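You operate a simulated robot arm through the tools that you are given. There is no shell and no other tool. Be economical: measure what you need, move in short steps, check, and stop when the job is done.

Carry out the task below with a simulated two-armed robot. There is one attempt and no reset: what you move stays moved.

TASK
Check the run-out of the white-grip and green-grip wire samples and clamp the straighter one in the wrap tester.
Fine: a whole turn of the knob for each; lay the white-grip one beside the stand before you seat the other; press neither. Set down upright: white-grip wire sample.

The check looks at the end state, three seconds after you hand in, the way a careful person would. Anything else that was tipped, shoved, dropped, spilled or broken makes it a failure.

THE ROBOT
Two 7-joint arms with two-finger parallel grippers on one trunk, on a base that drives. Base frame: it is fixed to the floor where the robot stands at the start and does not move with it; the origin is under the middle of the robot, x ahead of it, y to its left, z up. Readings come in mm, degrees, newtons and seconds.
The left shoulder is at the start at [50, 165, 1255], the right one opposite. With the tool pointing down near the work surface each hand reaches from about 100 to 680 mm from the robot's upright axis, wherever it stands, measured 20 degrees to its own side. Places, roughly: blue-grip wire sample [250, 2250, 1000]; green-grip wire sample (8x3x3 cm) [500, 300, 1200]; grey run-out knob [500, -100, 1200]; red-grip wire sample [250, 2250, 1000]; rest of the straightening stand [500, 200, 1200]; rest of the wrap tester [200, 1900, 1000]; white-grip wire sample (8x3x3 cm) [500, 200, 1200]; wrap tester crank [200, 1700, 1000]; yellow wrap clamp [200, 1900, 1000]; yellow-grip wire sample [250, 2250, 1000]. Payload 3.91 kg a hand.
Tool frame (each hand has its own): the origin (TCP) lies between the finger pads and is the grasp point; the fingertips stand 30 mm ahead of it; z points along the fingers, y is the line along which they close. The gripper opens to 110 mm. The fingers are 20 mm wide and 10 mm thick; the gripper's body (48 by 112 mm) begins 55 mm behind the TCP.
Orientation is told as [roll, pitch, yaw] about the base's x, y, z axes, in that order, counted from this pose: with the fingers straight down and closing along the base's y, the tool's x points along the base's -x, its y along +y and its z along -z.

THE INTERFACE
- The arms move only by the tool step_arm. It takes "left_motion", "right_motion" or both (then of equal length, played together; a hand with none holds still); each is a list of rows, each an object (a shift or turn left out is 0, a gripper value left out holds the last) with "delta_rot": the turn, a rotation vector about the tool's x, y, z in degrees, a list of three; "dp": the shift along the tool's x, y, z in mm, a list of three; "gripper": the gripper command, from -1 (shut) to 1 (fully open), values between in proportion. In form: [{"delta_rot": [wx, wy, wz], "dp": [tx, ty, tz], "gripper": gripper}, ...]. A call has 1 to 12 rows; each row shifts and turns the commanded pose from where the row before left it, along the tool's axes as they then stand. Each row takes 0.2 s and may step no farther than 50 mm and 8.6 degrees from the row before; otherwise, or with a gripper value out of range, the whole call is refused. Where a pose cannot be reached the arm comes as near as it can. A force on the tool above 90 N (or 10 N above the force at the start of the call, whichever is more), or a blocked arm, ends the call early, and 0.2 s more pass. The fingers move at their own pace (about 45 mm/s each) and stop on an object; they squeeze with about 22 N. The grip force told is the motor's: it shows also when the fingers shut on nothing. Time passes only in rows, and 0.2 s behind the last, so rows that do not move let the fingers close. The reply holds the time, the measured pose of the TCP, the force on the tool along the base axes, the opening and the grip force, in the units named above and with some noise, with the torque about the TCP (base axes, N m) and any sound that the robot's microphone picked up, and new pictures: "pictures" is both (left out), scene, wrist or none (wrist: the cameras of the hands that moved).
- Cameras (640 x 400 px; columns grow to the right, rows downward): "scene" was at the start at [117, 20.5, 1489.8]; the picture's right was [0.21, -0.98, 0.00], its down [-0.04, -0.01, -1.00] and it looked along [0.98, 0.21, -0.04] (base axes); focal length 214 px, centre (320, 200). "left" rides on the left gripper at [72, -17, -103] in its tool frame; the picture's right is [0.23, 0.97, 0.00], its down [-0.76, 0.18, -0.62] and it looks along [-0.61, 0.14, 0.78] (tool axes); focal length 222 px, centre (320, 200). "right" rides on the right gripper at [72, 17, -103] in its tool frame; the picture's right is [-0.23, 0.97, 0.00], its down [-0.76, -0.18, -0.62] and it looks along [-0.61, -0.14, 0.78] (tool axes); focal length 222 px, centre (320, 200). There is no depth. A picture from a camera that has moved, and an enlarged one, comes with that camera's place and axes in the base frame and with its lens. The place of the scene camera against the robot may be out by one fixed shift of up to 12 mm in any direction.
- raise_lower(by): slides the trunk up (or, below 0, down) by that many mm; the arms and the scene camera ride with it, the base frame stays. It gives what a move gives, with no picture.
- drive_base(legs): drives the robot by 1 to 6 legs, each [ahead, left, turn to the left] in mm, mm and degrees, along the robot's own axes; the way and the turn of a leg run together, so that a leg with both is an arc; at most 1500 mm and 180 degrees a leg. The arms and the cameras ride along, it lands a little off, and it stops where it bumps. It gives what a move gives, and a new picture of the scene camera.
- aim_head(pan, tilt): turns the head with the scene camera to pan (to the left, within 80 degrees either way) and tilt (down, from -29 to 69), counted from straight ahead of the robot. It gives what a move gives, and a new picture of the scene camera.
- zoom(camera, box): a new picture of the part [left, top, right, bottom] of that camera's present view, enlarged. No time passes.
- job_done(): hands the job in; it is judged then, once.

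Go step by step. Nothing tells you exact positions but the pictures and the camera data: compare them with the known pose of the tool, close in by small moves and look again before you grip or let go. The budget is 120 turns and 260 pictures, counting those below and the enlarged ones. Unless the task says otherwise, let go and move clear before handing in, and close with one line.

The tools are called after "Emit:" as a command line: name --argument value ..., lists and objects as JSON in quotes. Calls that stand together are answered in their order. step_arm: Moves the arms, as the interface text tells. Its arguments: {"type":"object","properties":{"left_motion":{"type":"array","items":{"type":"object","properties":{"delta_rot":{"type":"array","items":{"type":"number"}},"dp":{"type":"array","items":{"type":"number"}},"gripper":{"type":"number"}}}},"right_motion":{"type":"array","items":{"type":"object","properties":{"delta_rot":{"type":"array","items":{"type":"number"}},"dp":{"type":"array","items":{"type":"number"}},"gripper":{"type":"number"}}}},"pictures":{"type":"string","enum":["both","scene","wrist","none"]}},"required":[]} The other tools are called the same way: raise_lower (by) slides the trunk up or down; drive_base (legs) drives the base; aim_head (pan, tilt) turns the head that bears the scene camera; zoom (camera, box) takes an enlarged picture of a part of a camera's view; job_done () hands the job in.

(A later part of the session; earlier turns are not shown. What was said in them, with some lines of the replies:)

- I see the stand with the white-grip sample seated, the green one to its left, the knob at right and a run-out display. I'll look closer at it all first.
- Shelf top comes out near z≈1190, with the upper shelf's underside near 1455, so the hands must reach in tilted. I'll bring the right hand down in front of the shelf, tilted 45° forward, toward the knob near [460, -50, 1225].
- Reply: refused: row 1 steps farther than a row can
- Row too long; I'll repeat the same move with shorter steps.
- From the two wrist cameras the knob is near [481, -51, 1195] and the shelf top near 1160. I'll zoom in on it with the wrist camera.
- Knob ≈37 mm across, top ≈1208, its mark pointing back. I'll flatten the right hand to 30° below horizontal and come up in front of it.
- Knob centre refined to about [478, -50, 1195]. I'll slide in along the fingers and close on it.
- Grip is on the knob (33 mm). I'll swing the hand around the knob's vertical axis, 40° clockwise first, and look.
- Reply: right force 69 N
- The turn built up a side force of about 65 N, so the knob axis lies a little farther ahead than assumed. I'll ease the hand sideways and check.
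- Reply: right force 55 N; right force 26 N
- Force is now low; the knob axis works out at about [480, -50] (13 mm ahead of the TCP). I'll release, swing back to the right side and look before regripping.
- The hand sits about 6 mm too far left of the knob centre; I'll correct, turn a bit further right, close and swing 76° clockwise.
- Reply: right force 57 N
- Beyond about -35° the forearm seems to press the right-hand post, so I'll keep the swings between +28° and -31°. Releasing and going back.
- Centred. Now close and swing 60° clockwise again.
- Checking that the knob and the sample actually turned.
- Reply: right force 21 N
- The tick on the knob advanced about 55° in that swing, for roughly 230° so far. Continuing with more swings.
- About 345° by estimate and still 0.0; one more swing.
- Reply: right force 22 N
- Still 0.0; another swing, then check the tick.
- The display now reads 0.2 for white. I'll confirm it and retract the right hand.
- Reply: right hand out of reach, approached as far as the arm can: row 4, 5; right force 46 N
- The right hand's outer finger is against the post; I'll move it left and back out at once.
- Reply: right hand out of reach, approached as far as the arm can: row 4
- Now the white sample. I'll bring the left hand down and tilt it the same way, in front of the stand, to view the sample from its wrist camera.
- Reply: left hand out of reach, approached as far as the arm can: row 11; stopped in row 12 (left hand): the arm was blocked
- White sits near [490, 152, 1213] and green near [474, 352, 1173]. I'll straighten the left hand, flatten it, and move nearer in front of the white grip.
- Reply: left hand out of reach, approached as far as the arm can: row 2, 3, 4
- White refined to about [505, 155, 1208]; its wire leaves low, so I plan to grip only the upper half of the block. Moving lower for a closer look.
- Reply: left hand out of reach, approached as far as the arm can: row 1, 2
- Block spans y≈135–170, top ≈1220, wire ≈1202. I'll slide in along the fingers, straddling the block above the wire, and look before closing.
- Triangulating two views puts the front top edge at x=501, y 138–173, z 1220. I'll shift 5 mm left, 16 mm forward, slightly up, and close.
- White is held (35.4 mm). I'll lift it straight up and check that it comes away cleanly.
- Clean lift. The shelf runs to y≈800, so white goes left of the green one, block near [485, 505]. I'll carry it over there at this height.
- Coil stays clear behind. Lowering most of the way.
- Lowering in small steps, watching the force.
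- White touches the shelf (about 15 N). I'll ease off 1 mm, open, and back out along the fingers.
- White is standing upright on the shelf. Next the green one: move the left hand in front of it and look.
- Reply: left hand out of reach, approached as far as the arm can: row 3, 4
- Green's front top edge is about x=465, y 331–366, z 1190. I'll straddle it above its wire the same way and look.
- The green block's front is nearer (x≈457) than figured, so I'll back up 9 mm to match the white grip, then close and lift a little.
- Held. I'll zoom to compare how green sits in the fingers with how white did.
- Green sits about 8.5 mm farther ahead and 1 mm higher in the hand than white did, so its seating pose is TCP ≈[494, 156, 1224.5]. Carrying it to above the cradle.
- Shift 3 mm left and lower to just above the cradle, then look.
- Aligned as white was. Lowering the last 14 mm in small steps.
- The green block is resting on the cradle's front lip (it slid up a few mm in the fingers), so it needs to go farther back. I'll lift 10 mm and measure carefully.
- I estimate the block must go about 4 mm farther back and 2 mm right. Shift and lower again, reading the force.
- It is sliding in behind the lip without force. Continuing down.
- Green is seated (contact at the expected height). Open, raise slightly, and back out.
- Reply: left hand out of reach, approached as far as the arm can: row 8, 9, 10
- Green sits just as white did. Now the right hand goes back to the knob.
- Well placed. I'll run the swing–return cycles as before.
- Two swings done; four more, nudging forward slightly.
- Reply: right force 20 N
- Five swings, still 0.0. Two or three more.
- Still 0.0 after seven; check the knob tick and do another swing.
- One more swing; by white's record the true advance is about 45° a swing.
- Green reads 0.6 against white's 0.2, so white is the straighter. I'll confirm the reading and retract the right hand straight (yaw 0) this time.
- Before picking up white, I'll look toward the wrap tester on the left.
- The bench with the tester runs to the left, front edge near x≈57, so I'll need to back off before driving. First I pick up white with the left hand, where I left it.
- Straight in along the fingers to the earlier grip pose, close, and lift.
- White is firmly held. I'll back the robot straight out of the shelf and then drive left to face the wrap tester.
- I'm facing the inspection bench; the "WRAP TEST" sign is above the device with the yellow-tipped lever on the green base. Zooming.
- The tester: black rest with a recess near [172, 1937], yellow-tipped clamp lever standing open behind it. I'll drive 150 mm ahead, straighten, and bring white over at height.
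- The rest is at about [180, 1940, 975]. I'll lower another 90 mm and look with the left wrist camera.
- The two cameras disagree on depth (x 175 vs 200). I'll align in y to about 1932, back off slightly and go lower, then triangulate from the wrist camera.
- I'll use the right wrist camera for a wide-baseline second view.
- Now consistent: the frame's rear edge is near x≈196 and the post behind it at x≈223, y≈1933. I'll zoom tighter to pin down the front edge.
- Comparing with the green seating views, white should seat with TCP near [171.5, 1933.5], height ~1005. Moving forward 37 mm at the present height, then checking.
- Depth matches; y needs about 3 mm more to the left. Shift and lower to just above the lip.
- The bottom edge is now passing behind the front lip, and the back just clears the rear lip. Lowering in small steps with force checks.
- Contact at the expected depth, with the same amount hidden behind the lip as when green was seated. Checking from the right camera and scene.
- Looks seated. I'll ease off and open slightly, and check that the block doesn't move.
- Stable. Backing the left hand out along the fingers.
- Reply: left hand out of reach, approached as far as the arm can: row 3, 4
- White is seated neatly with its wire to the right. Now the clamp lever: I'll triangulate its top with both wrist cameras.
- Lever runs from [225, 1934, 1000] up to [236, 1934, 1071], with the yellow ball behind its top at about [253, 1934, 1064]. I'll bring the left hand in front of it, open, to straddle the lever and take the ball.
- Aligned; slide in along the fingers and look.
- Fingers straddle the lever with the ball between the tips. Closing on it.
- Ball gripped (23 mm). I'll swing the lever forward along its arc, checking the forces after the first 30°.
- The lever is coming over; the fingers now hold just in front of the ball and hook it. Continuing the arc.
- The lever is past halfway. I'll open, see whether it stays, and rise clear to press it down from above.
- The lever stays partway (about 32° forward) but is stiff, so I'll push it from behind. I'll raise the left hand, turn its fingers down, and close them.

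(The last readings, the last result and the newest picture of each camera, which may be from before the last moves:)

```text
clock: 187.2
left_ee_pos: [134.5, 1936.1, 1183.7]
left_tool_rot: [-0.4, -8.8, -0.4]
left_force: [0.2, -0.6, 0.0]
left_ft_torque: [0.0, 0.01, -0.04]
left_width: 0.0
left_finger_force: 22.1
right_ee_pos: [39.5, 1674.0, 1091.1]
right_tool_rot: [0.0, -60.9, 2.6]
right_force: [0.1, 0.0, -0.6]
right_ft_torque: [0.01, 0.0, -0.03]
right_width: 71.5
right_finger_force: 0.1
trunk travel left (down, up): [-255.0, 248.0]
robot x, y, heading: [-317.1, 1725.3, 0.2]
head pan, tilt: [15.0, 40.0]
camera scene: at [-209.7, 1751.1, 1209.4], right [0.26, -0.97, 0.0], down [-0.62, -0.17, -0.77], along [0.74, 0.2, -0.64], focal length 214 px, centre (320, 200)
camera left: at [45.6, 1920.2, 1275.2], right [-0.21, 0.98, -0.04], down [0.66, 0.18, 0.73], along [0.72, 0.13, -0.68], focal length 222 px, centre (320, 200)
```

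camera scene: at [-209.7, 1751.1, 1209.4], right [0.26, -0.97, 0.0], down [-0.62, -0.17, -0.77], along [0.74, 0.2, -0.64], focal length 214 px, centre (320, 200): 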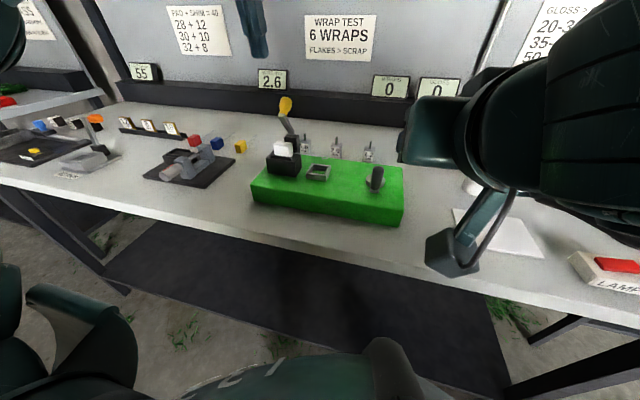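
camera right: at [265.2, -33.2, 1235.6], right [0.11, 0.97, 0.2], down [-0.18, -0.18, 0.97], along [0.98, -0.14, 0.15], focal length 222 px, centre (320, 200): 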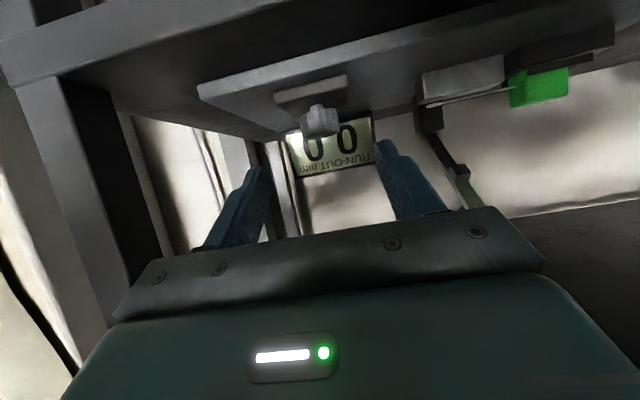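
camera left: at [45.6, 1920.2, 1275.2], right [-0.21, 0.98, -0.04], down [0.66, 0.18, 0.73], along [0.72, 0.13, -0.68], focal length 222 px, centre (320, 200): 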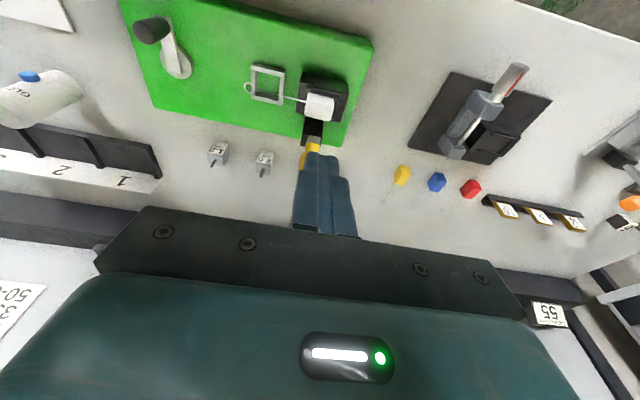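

Good overhead view. Moving over behind the lever, then down.

Emit:
step_arm --left_motion '[{"dp": [-38, -1, 6]}, {"dp": [-38, -1, 6]}, {"dp": [-36, 0, 6]}, {"dp": [7, 0, 45]}, {"dp": [7, 0, 45]}, {}, {}]' --pictures "both"

Emit:
zoom --camera "right" --box '[440, 0, 640, 180]'

```text
clock: 188.8
left_ee_pos: [247.5, 1931.1, 1090.8]
left_tool_rot: [-0.4, -9.0, -0.5]
left_force: [-1.6, 0.5, 0.6]
left_ft_torque: [-0.03, -0.03, 0.01]
left_width: 0.2
left_finger_force: 22.6
right_ee_pos: [39.4, 1673.1, 1090.4]
right_tool_rot: [-0.1, -60.9, 2.7]
right_force: [0.1, -0.6, 0.6]
right_ft_torque: [-0.01, 0.01, 0.02]
right_width: 71.8
right_finger_force: 0.0
trunk travel left (down, up): [-255.0, 248.0]
robot x, y, heading: [-318.2, 1730.1, -0.0]
head pan, tilt: [15.0, 40.0]
camera scene: at [-209.8, 1751.1, 1209.4], right [0.26, -0.97, 0.0], down [-0.62, -0.17, -0.77], along [0.74, 0.2, -0.64], focal length 214 px, centre (320, 200)
camera left: at [158.6, 1916.0, 1183.1], right [-0.22, 0.98, -0.04], down [0.66, 0.18, 0.73], along [0.72, 0.13, -0.68], focal length 222 px, centre (320, 200)
```

scene: 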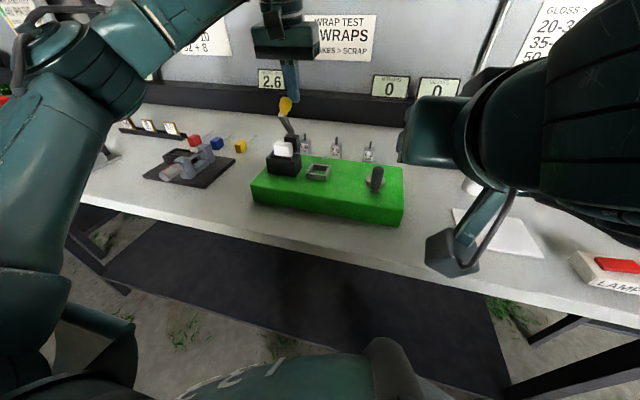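
left: 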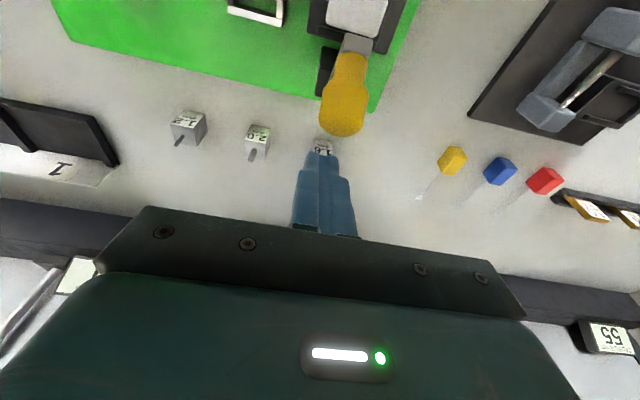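

```text
2.22 times, centred on (540, 90) of right
camera zoom: at [-87.5, 1686.1, 1076.3], right [0.07, 0.98, 0.2], down [-0.17, -0.18, 0.97], along [0.98, -0.1, 0.15], focal length 494 px, centre (-169, 444)
```

zoom: 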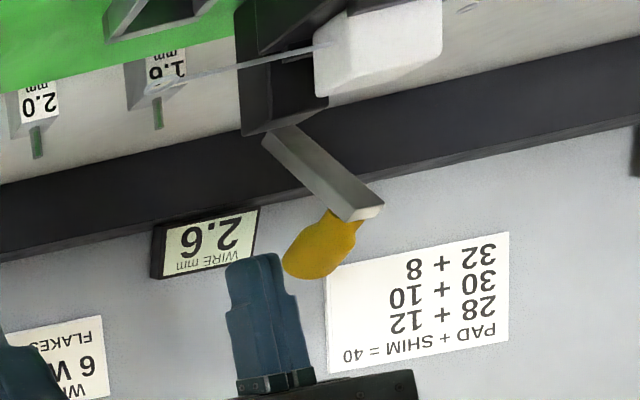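

Fingers are behind the ball. I'll lower a bit, centre, and push toward the robot in small steps.

Emit:
step_arm --left_motion '[{"dp": [2, 3, 14]}, {"dp": [10, 0, -1.6]}, {"dp": [10, 0, -1.6]}, {"dp": [10, 0, -1.6]}, {"dp": [10, 0, 0]}, {"dp": [10, 0, 1.5]}, {}]' --pictures "none"

Emit:
zoom --camera "right" --box '[440, 0, 640, 180]'

```text
clock: 190.3
left_ee_pos: [198.8, 1936.3, 1073.7]
left_tool_rot: [-0.4, -9.1, -0.6]
left_force: [0.8, 0.6, 0.5]
left_ft_torque: [0.0, -0.03, 0.0]
left_width: 0.0
left_finger_force: 21.7
right_ee_pos: [39.4, 1674.2, 1090.3]
right_tool_rot: [0.0, -60.9, 2.6]
right_force: [0.1, -0.3, 0.6]
right_ft_torque: [0.01, -0.05, -0.03]
right_width: 71.4
right_finger_force: 0.0
trunk travel left (down, up): [-255.0, 248.0]
robot x, y, heading: [-321.3, 1727.1, 0.2]
head pan, tilt: [15.0, 40.0]
```

```text
2.22 times, centred on (540, 90) of right
camera zoom: at [-87.5, 1686.0, 1076.3], right [0.07, 0.98, 0.2], down [-0.17, -0.18, 0.97], along [0.98, -0.1, 0.15], focal length 494 px, centre (-169, 444)
```

zoom: 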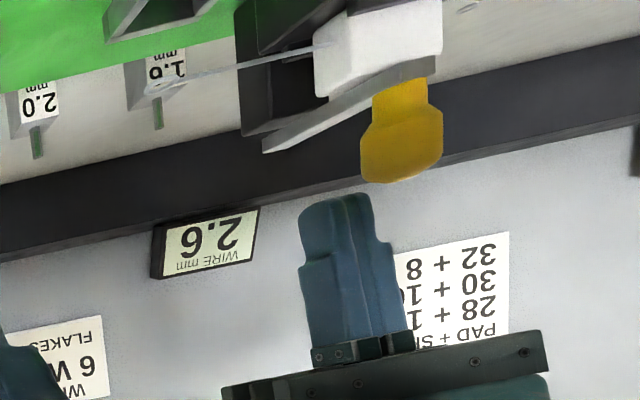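

The lever has snapped over and now lies on the white grip. Raising the hand and checking.

Emit:
step_arm --left_motion '[{"dp": [-5, 0, -40]}, {"dp": [0, 0, -45]}, {}]' --pictures "both"

Emit:
zoom --camera "scene" --box '[240, 90, 360, 180]'

Emit:
zoom --camera "right" --box '[480, 0, 600, 90]'

```text
clock: 191.2
left_ee_pos: [191.4, 1936.5, 1157.4]
left_tool_rot: [-0.5, -9.0, -0.5]
left_force: [0.9, -0.1, 0.2]
left_ft_torque: [0.01, 0.01, 0.02]
left_width: 0.1
left_finger_force: 21.8
right_ee_pos: [40.6, 1675.2, 1089.4]
right_tool_rot: [0.1, -60.9, 2.6]
right_force: [0.6, -0.1, 0.3]
right_ft_torque: [0.0, 0.03, -0.02]
right_width: 71.5
right_finger_force: 0.1
trunk travel left (down, up): [-255.0, 248.0]
robot x, y, heading: [-320.9, 1728.9, -0.1]
head pan, tilt: [15.0, 40.0]
camera scene: at [-209.6, 1751.1, 1209.4], right [0.26, -0.97, 0.0], down [-0.62, -0.17, -0.77], along [0.74, 0.2, -0.64], focal length 214 px, centre (320, 200)
camera left: at [102.3, 1922.7, 1249.3], right [-0.21, 0.98, -0.04], down [0.66, 0.18, 0.73], along [0.72, 0.13, -0.68], focal length 222 px, centre (320, 200)
```

scene: 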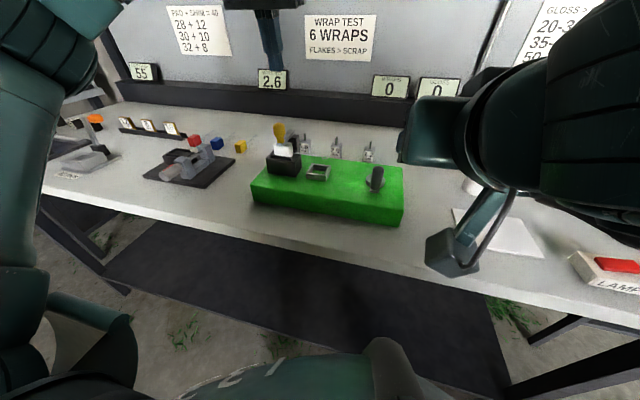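
left: 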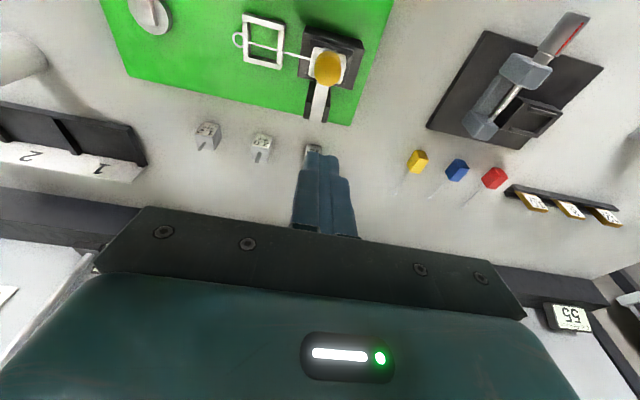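

```text
4.44 times, centred on (300, 135) of scene
camera zoom: at [-209.6, 1751.1, 1209.4], right [0.26, -0.97, 0.0], down [-0.62, -0.17, -0.77], along [0.74, 0.2, -0.64], focal length 953 px, centre (409, 489)
```

zoom: 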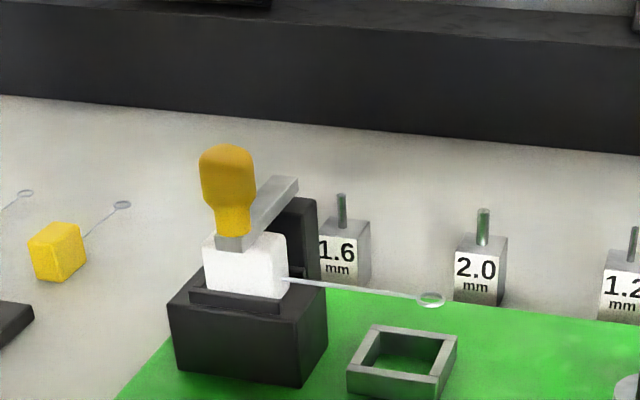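

```text
4.44 times, centred on (540, 45) of right
camera zoom: at [-87.3, 1686.1, 1076.2], right [0.07, 0.98, 0.2], down [-0.17, -0.18, 0.97], along [0.98, -0.1, 0.15], focal length 987 px, centre (-658, 889)
```

zoom: 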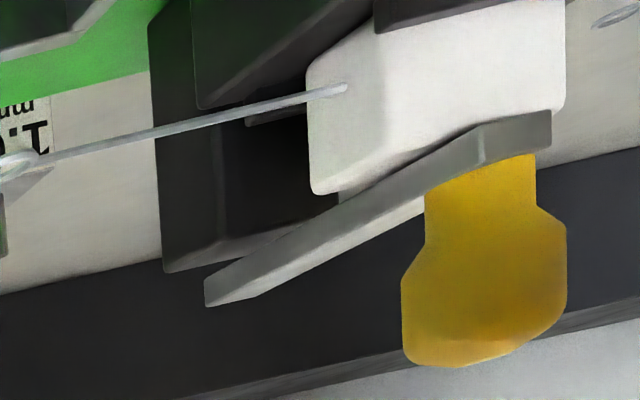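

The clamp lies across the grip. To be sure it is fully down I'll give its knob a gentle push from above.

Emit:
step_arm --left_motion '[{"dp": [30.6, -2.5, -4.8]}, {"dp": [4.7, 0, 30]}, {"dp": [4.7, 0, 28]}, {}]' --pictures "none"

Emit:
zoom --camera "right" --box '[460, 0, 640, 135]'

```text
clock: 192.2
left_ee_pos: [159.7, 1934.1, 1098.1]
left_tool_rot: [-0.4, -8.9, -0.5]
left_force: [0.1, -0.1, -0.5]
left_ft_torque: [-0.01, -0.01, 0.03]
left_width: 0.0
left_finger_force: 21.8
right_ee_pos: [39.6, 1674.3, 1089.3]
right_tool_rot: [0.0, -60.9, 2.6]
right_force: [0.2, 0.6, 0.0]
right_ft_torque: [0.0, -0.01, 0.02]
right_width: 71.7
right_finger_force: 0.1
trunk travel left (down, up): [-255.0, 248.0]
robot x, y, heading: [-321.7, 1728.3, 0.1]
head pan, tilt: [15.0, 40.0]
```

```text
2.96 times, centred on (550, 68) of right
camera zoom: at [-87.5, 1686.0, 1076.3], right [0.07, 0.98, 0.2], down [-0.17, -0.18, 0.97], along [0.98, -0.1, 0.15], focal length 658 px, centre (-362, 593)
```

zoom: 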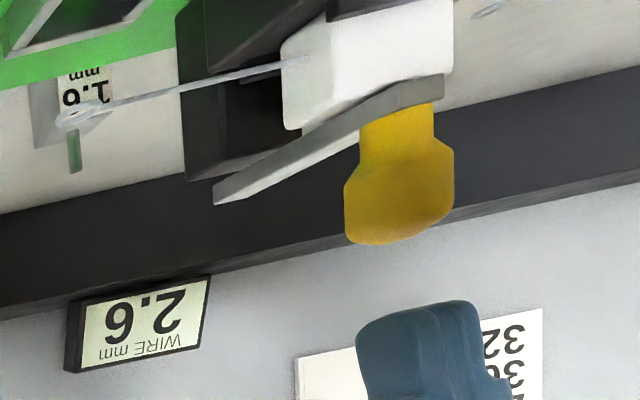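

Emit:
step_arm --left_motion '[{"dp": [3.4, 0, 21]}, {"dp": [0.5, 0, 3]}, {"dp": [0.5, 0, 3]}, {}]' --pictures "none"

Emit:
step_arm --left_motion '[{"dp": [0.4, 0, 2.5]}, {"dp": [0.4, 0, 2.5]}, {}]' --pictures "none"

Emit:
zoom --camera "right" --box '[460, 0, 640, 135]'

```text
clock: 193.2
left_ee_pos: [157.6, 1934.8, 1074.9]
left_tool_rot: [-0.6, -9.3, -0.4]
left_force: [5.6, 3.1, 20.9]
left_ft_torque: [0.08, -0.27, 0.05]
left_width: 0.0
left_finger_force: 21.8
right_ee_pos: [38.7, 1673.0, 1090.6]
right_tool_rot: [0.0, -61.0, 2.5]
right_force: [0.2, 0.6, 0.7]
right_ft_torque: [-0.02, -0.01, -0.02]
right_width: 71.5
right_finger_force: 0.1
trunk travel left (down, up): [-255.0, 248.0]
robot x, y, heading: [-317.9, 1726.2, -0.0]
head pan, tilt: [15.0, 40.0]
```

```text
clock: 193.9
left_ee_pos: [156.5, 1935.3, 1074.1]
left_tool_rot: [-0.7, -10.0, -0.3]
left_force: [9.9, 11.8, 49.3]
left_ft_torque: [0.31, -0.6, 0.07]
left_width: 0.0
left_finger_force: 22.3
right_ee_pos: [38.1, 1673.9, 1092.1]
right_tool_rot: [0.0, -61.1, 2.6]
right_force: [-0.1, 0.6, -0.7]
right_ft_torque: [-0.02, -0.01, -0.01]
right_width: 71.4
right_finger_force: 0.2
trunk travel left (down, up): [-255.0, 248.0]
robot x, y, heading: [-317.8, 1727.7, 0.1]
head pan, tilt: [15.0, 40.0]
```

```text
2.96 times, centred on (550, 68) of right
camera zoom: at [-89.5, 1685.9, 1077.2], right [0.07, 0.98, 0.2], down [-0.17, -0.19, 0.97], along [0.98, -0.1, 0.15], focal length 658 px, centre (-362, 593)
```

zoom: 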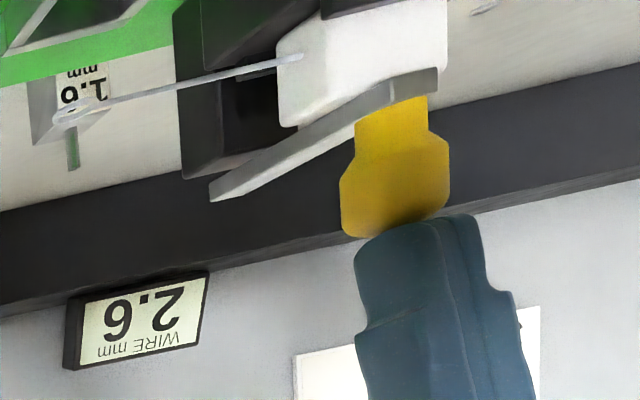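

The clamp is solid under 49 N, fully down. Rising clear, backing off, and a last check.

Emit:
step_arm --left_motion '[{"dp": [0, 0, -20]}, {"dp": [0, 0, -45]}, {"dp": [0, 0, -45]}, {}]' --pictures "none"

Emit:
drive_base --legs '[[-200, 0, 0]]'

Emit:
zoom --camera "scene" --box '[200, 30, 440, 190]'

```text
clock: 194.9
left_ee_pos: [142.7, 1934.4, 1177.3]
left_tool_rot: [-0.3, -8.8, -0.5]
left_force: [0.3, -0.4, -0.4]
left_ft_torque: [0.0, 0.01, -0.03]
left_width: 0.0
left_finger_force: 21.9
right_ee_pos: [39.6, 1673.4, 1090.5]
right_tool_rot: [0.0, -61.0, 2.6]
right_force: [0.3, 0.1, 0.2]
right_ft_torque: [0.02, 0.0, 0.01]
right_width: 71.5
right_finger_force: 0.0
trunk travel left (down, up): [-255.0, 248.0]
robot x, y, heading: [-317.4, 1730.9, -0.1]
head pan, tilt: [15.0, 40.0]
```

```text
clock: 196.5
left_ee_pos: [-55.0, 1934.3, 1178.6]
left_tool_rot: [-0.4, -9.0, -0.5]
left_force: [0.3, -0.1, -0.7]
left_ft_torque: [-0.01, 0.01, -0.02]
left_width: 0.2
left_finger_force: 22.1
right_ee_pos: [-157.7, 1674.3, 1090.1]
right_tool_rot: [0.0, -61.0, 2.4]
right_force: [0.6, -0.6, 0.5]
right_ft_torque: [-0.01, 0.02, -0.01]
right_width: 71.4
right_finger_force: 0.1
trunk travel left (down, up): [-255.0, 248.0]
robot x, y, heading: [-515.6, 1730.3, -0.2]
head pan, tilt: [15.0, 40.0]
camera scene: at [-407.9, 1750.7, 1209.5], right [0.26, -0.97, 0.0], down [-0.62, -0.17, -0.77], along [0.74, 0.2, -0.64], focal length 214 px, centre (320, 200)
```

scene: 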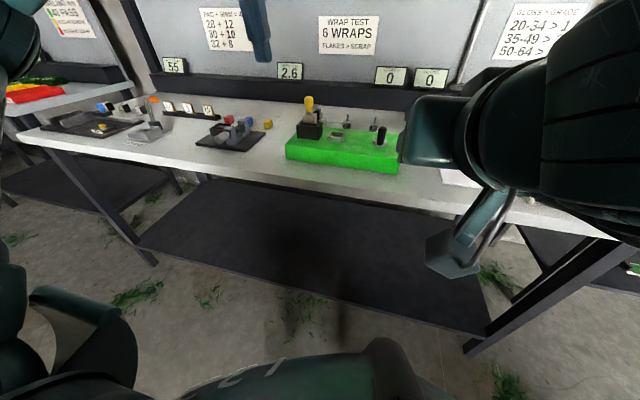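

```text
2.50 times, centred on (320, 110) of scene
camera zoom: at [-407.9, 1750.7, 1209.5], right [0.26, -0.97, 0.0], down [-0.62, -0.17, -0.77], along [0.74, 0.2, -0.64], focal length 536 px, centre (320, 425)
```

zoom: 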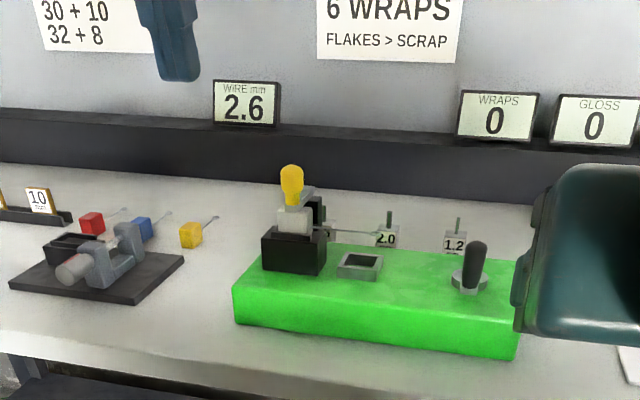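

White is seated upright in the tester with the clamp down. Nothing else on the bench looks disturbed, and both hands are clear, so I'm handing in.

Emit:
job_done

```text
The job is handed in.
```

The white-grip sample read 0.2 mm run-out and the green-grip one 0.6 mm, so white, the straighter, is clamped upright in the wrap tester; green was left seated on the stand, and neither was pressed.
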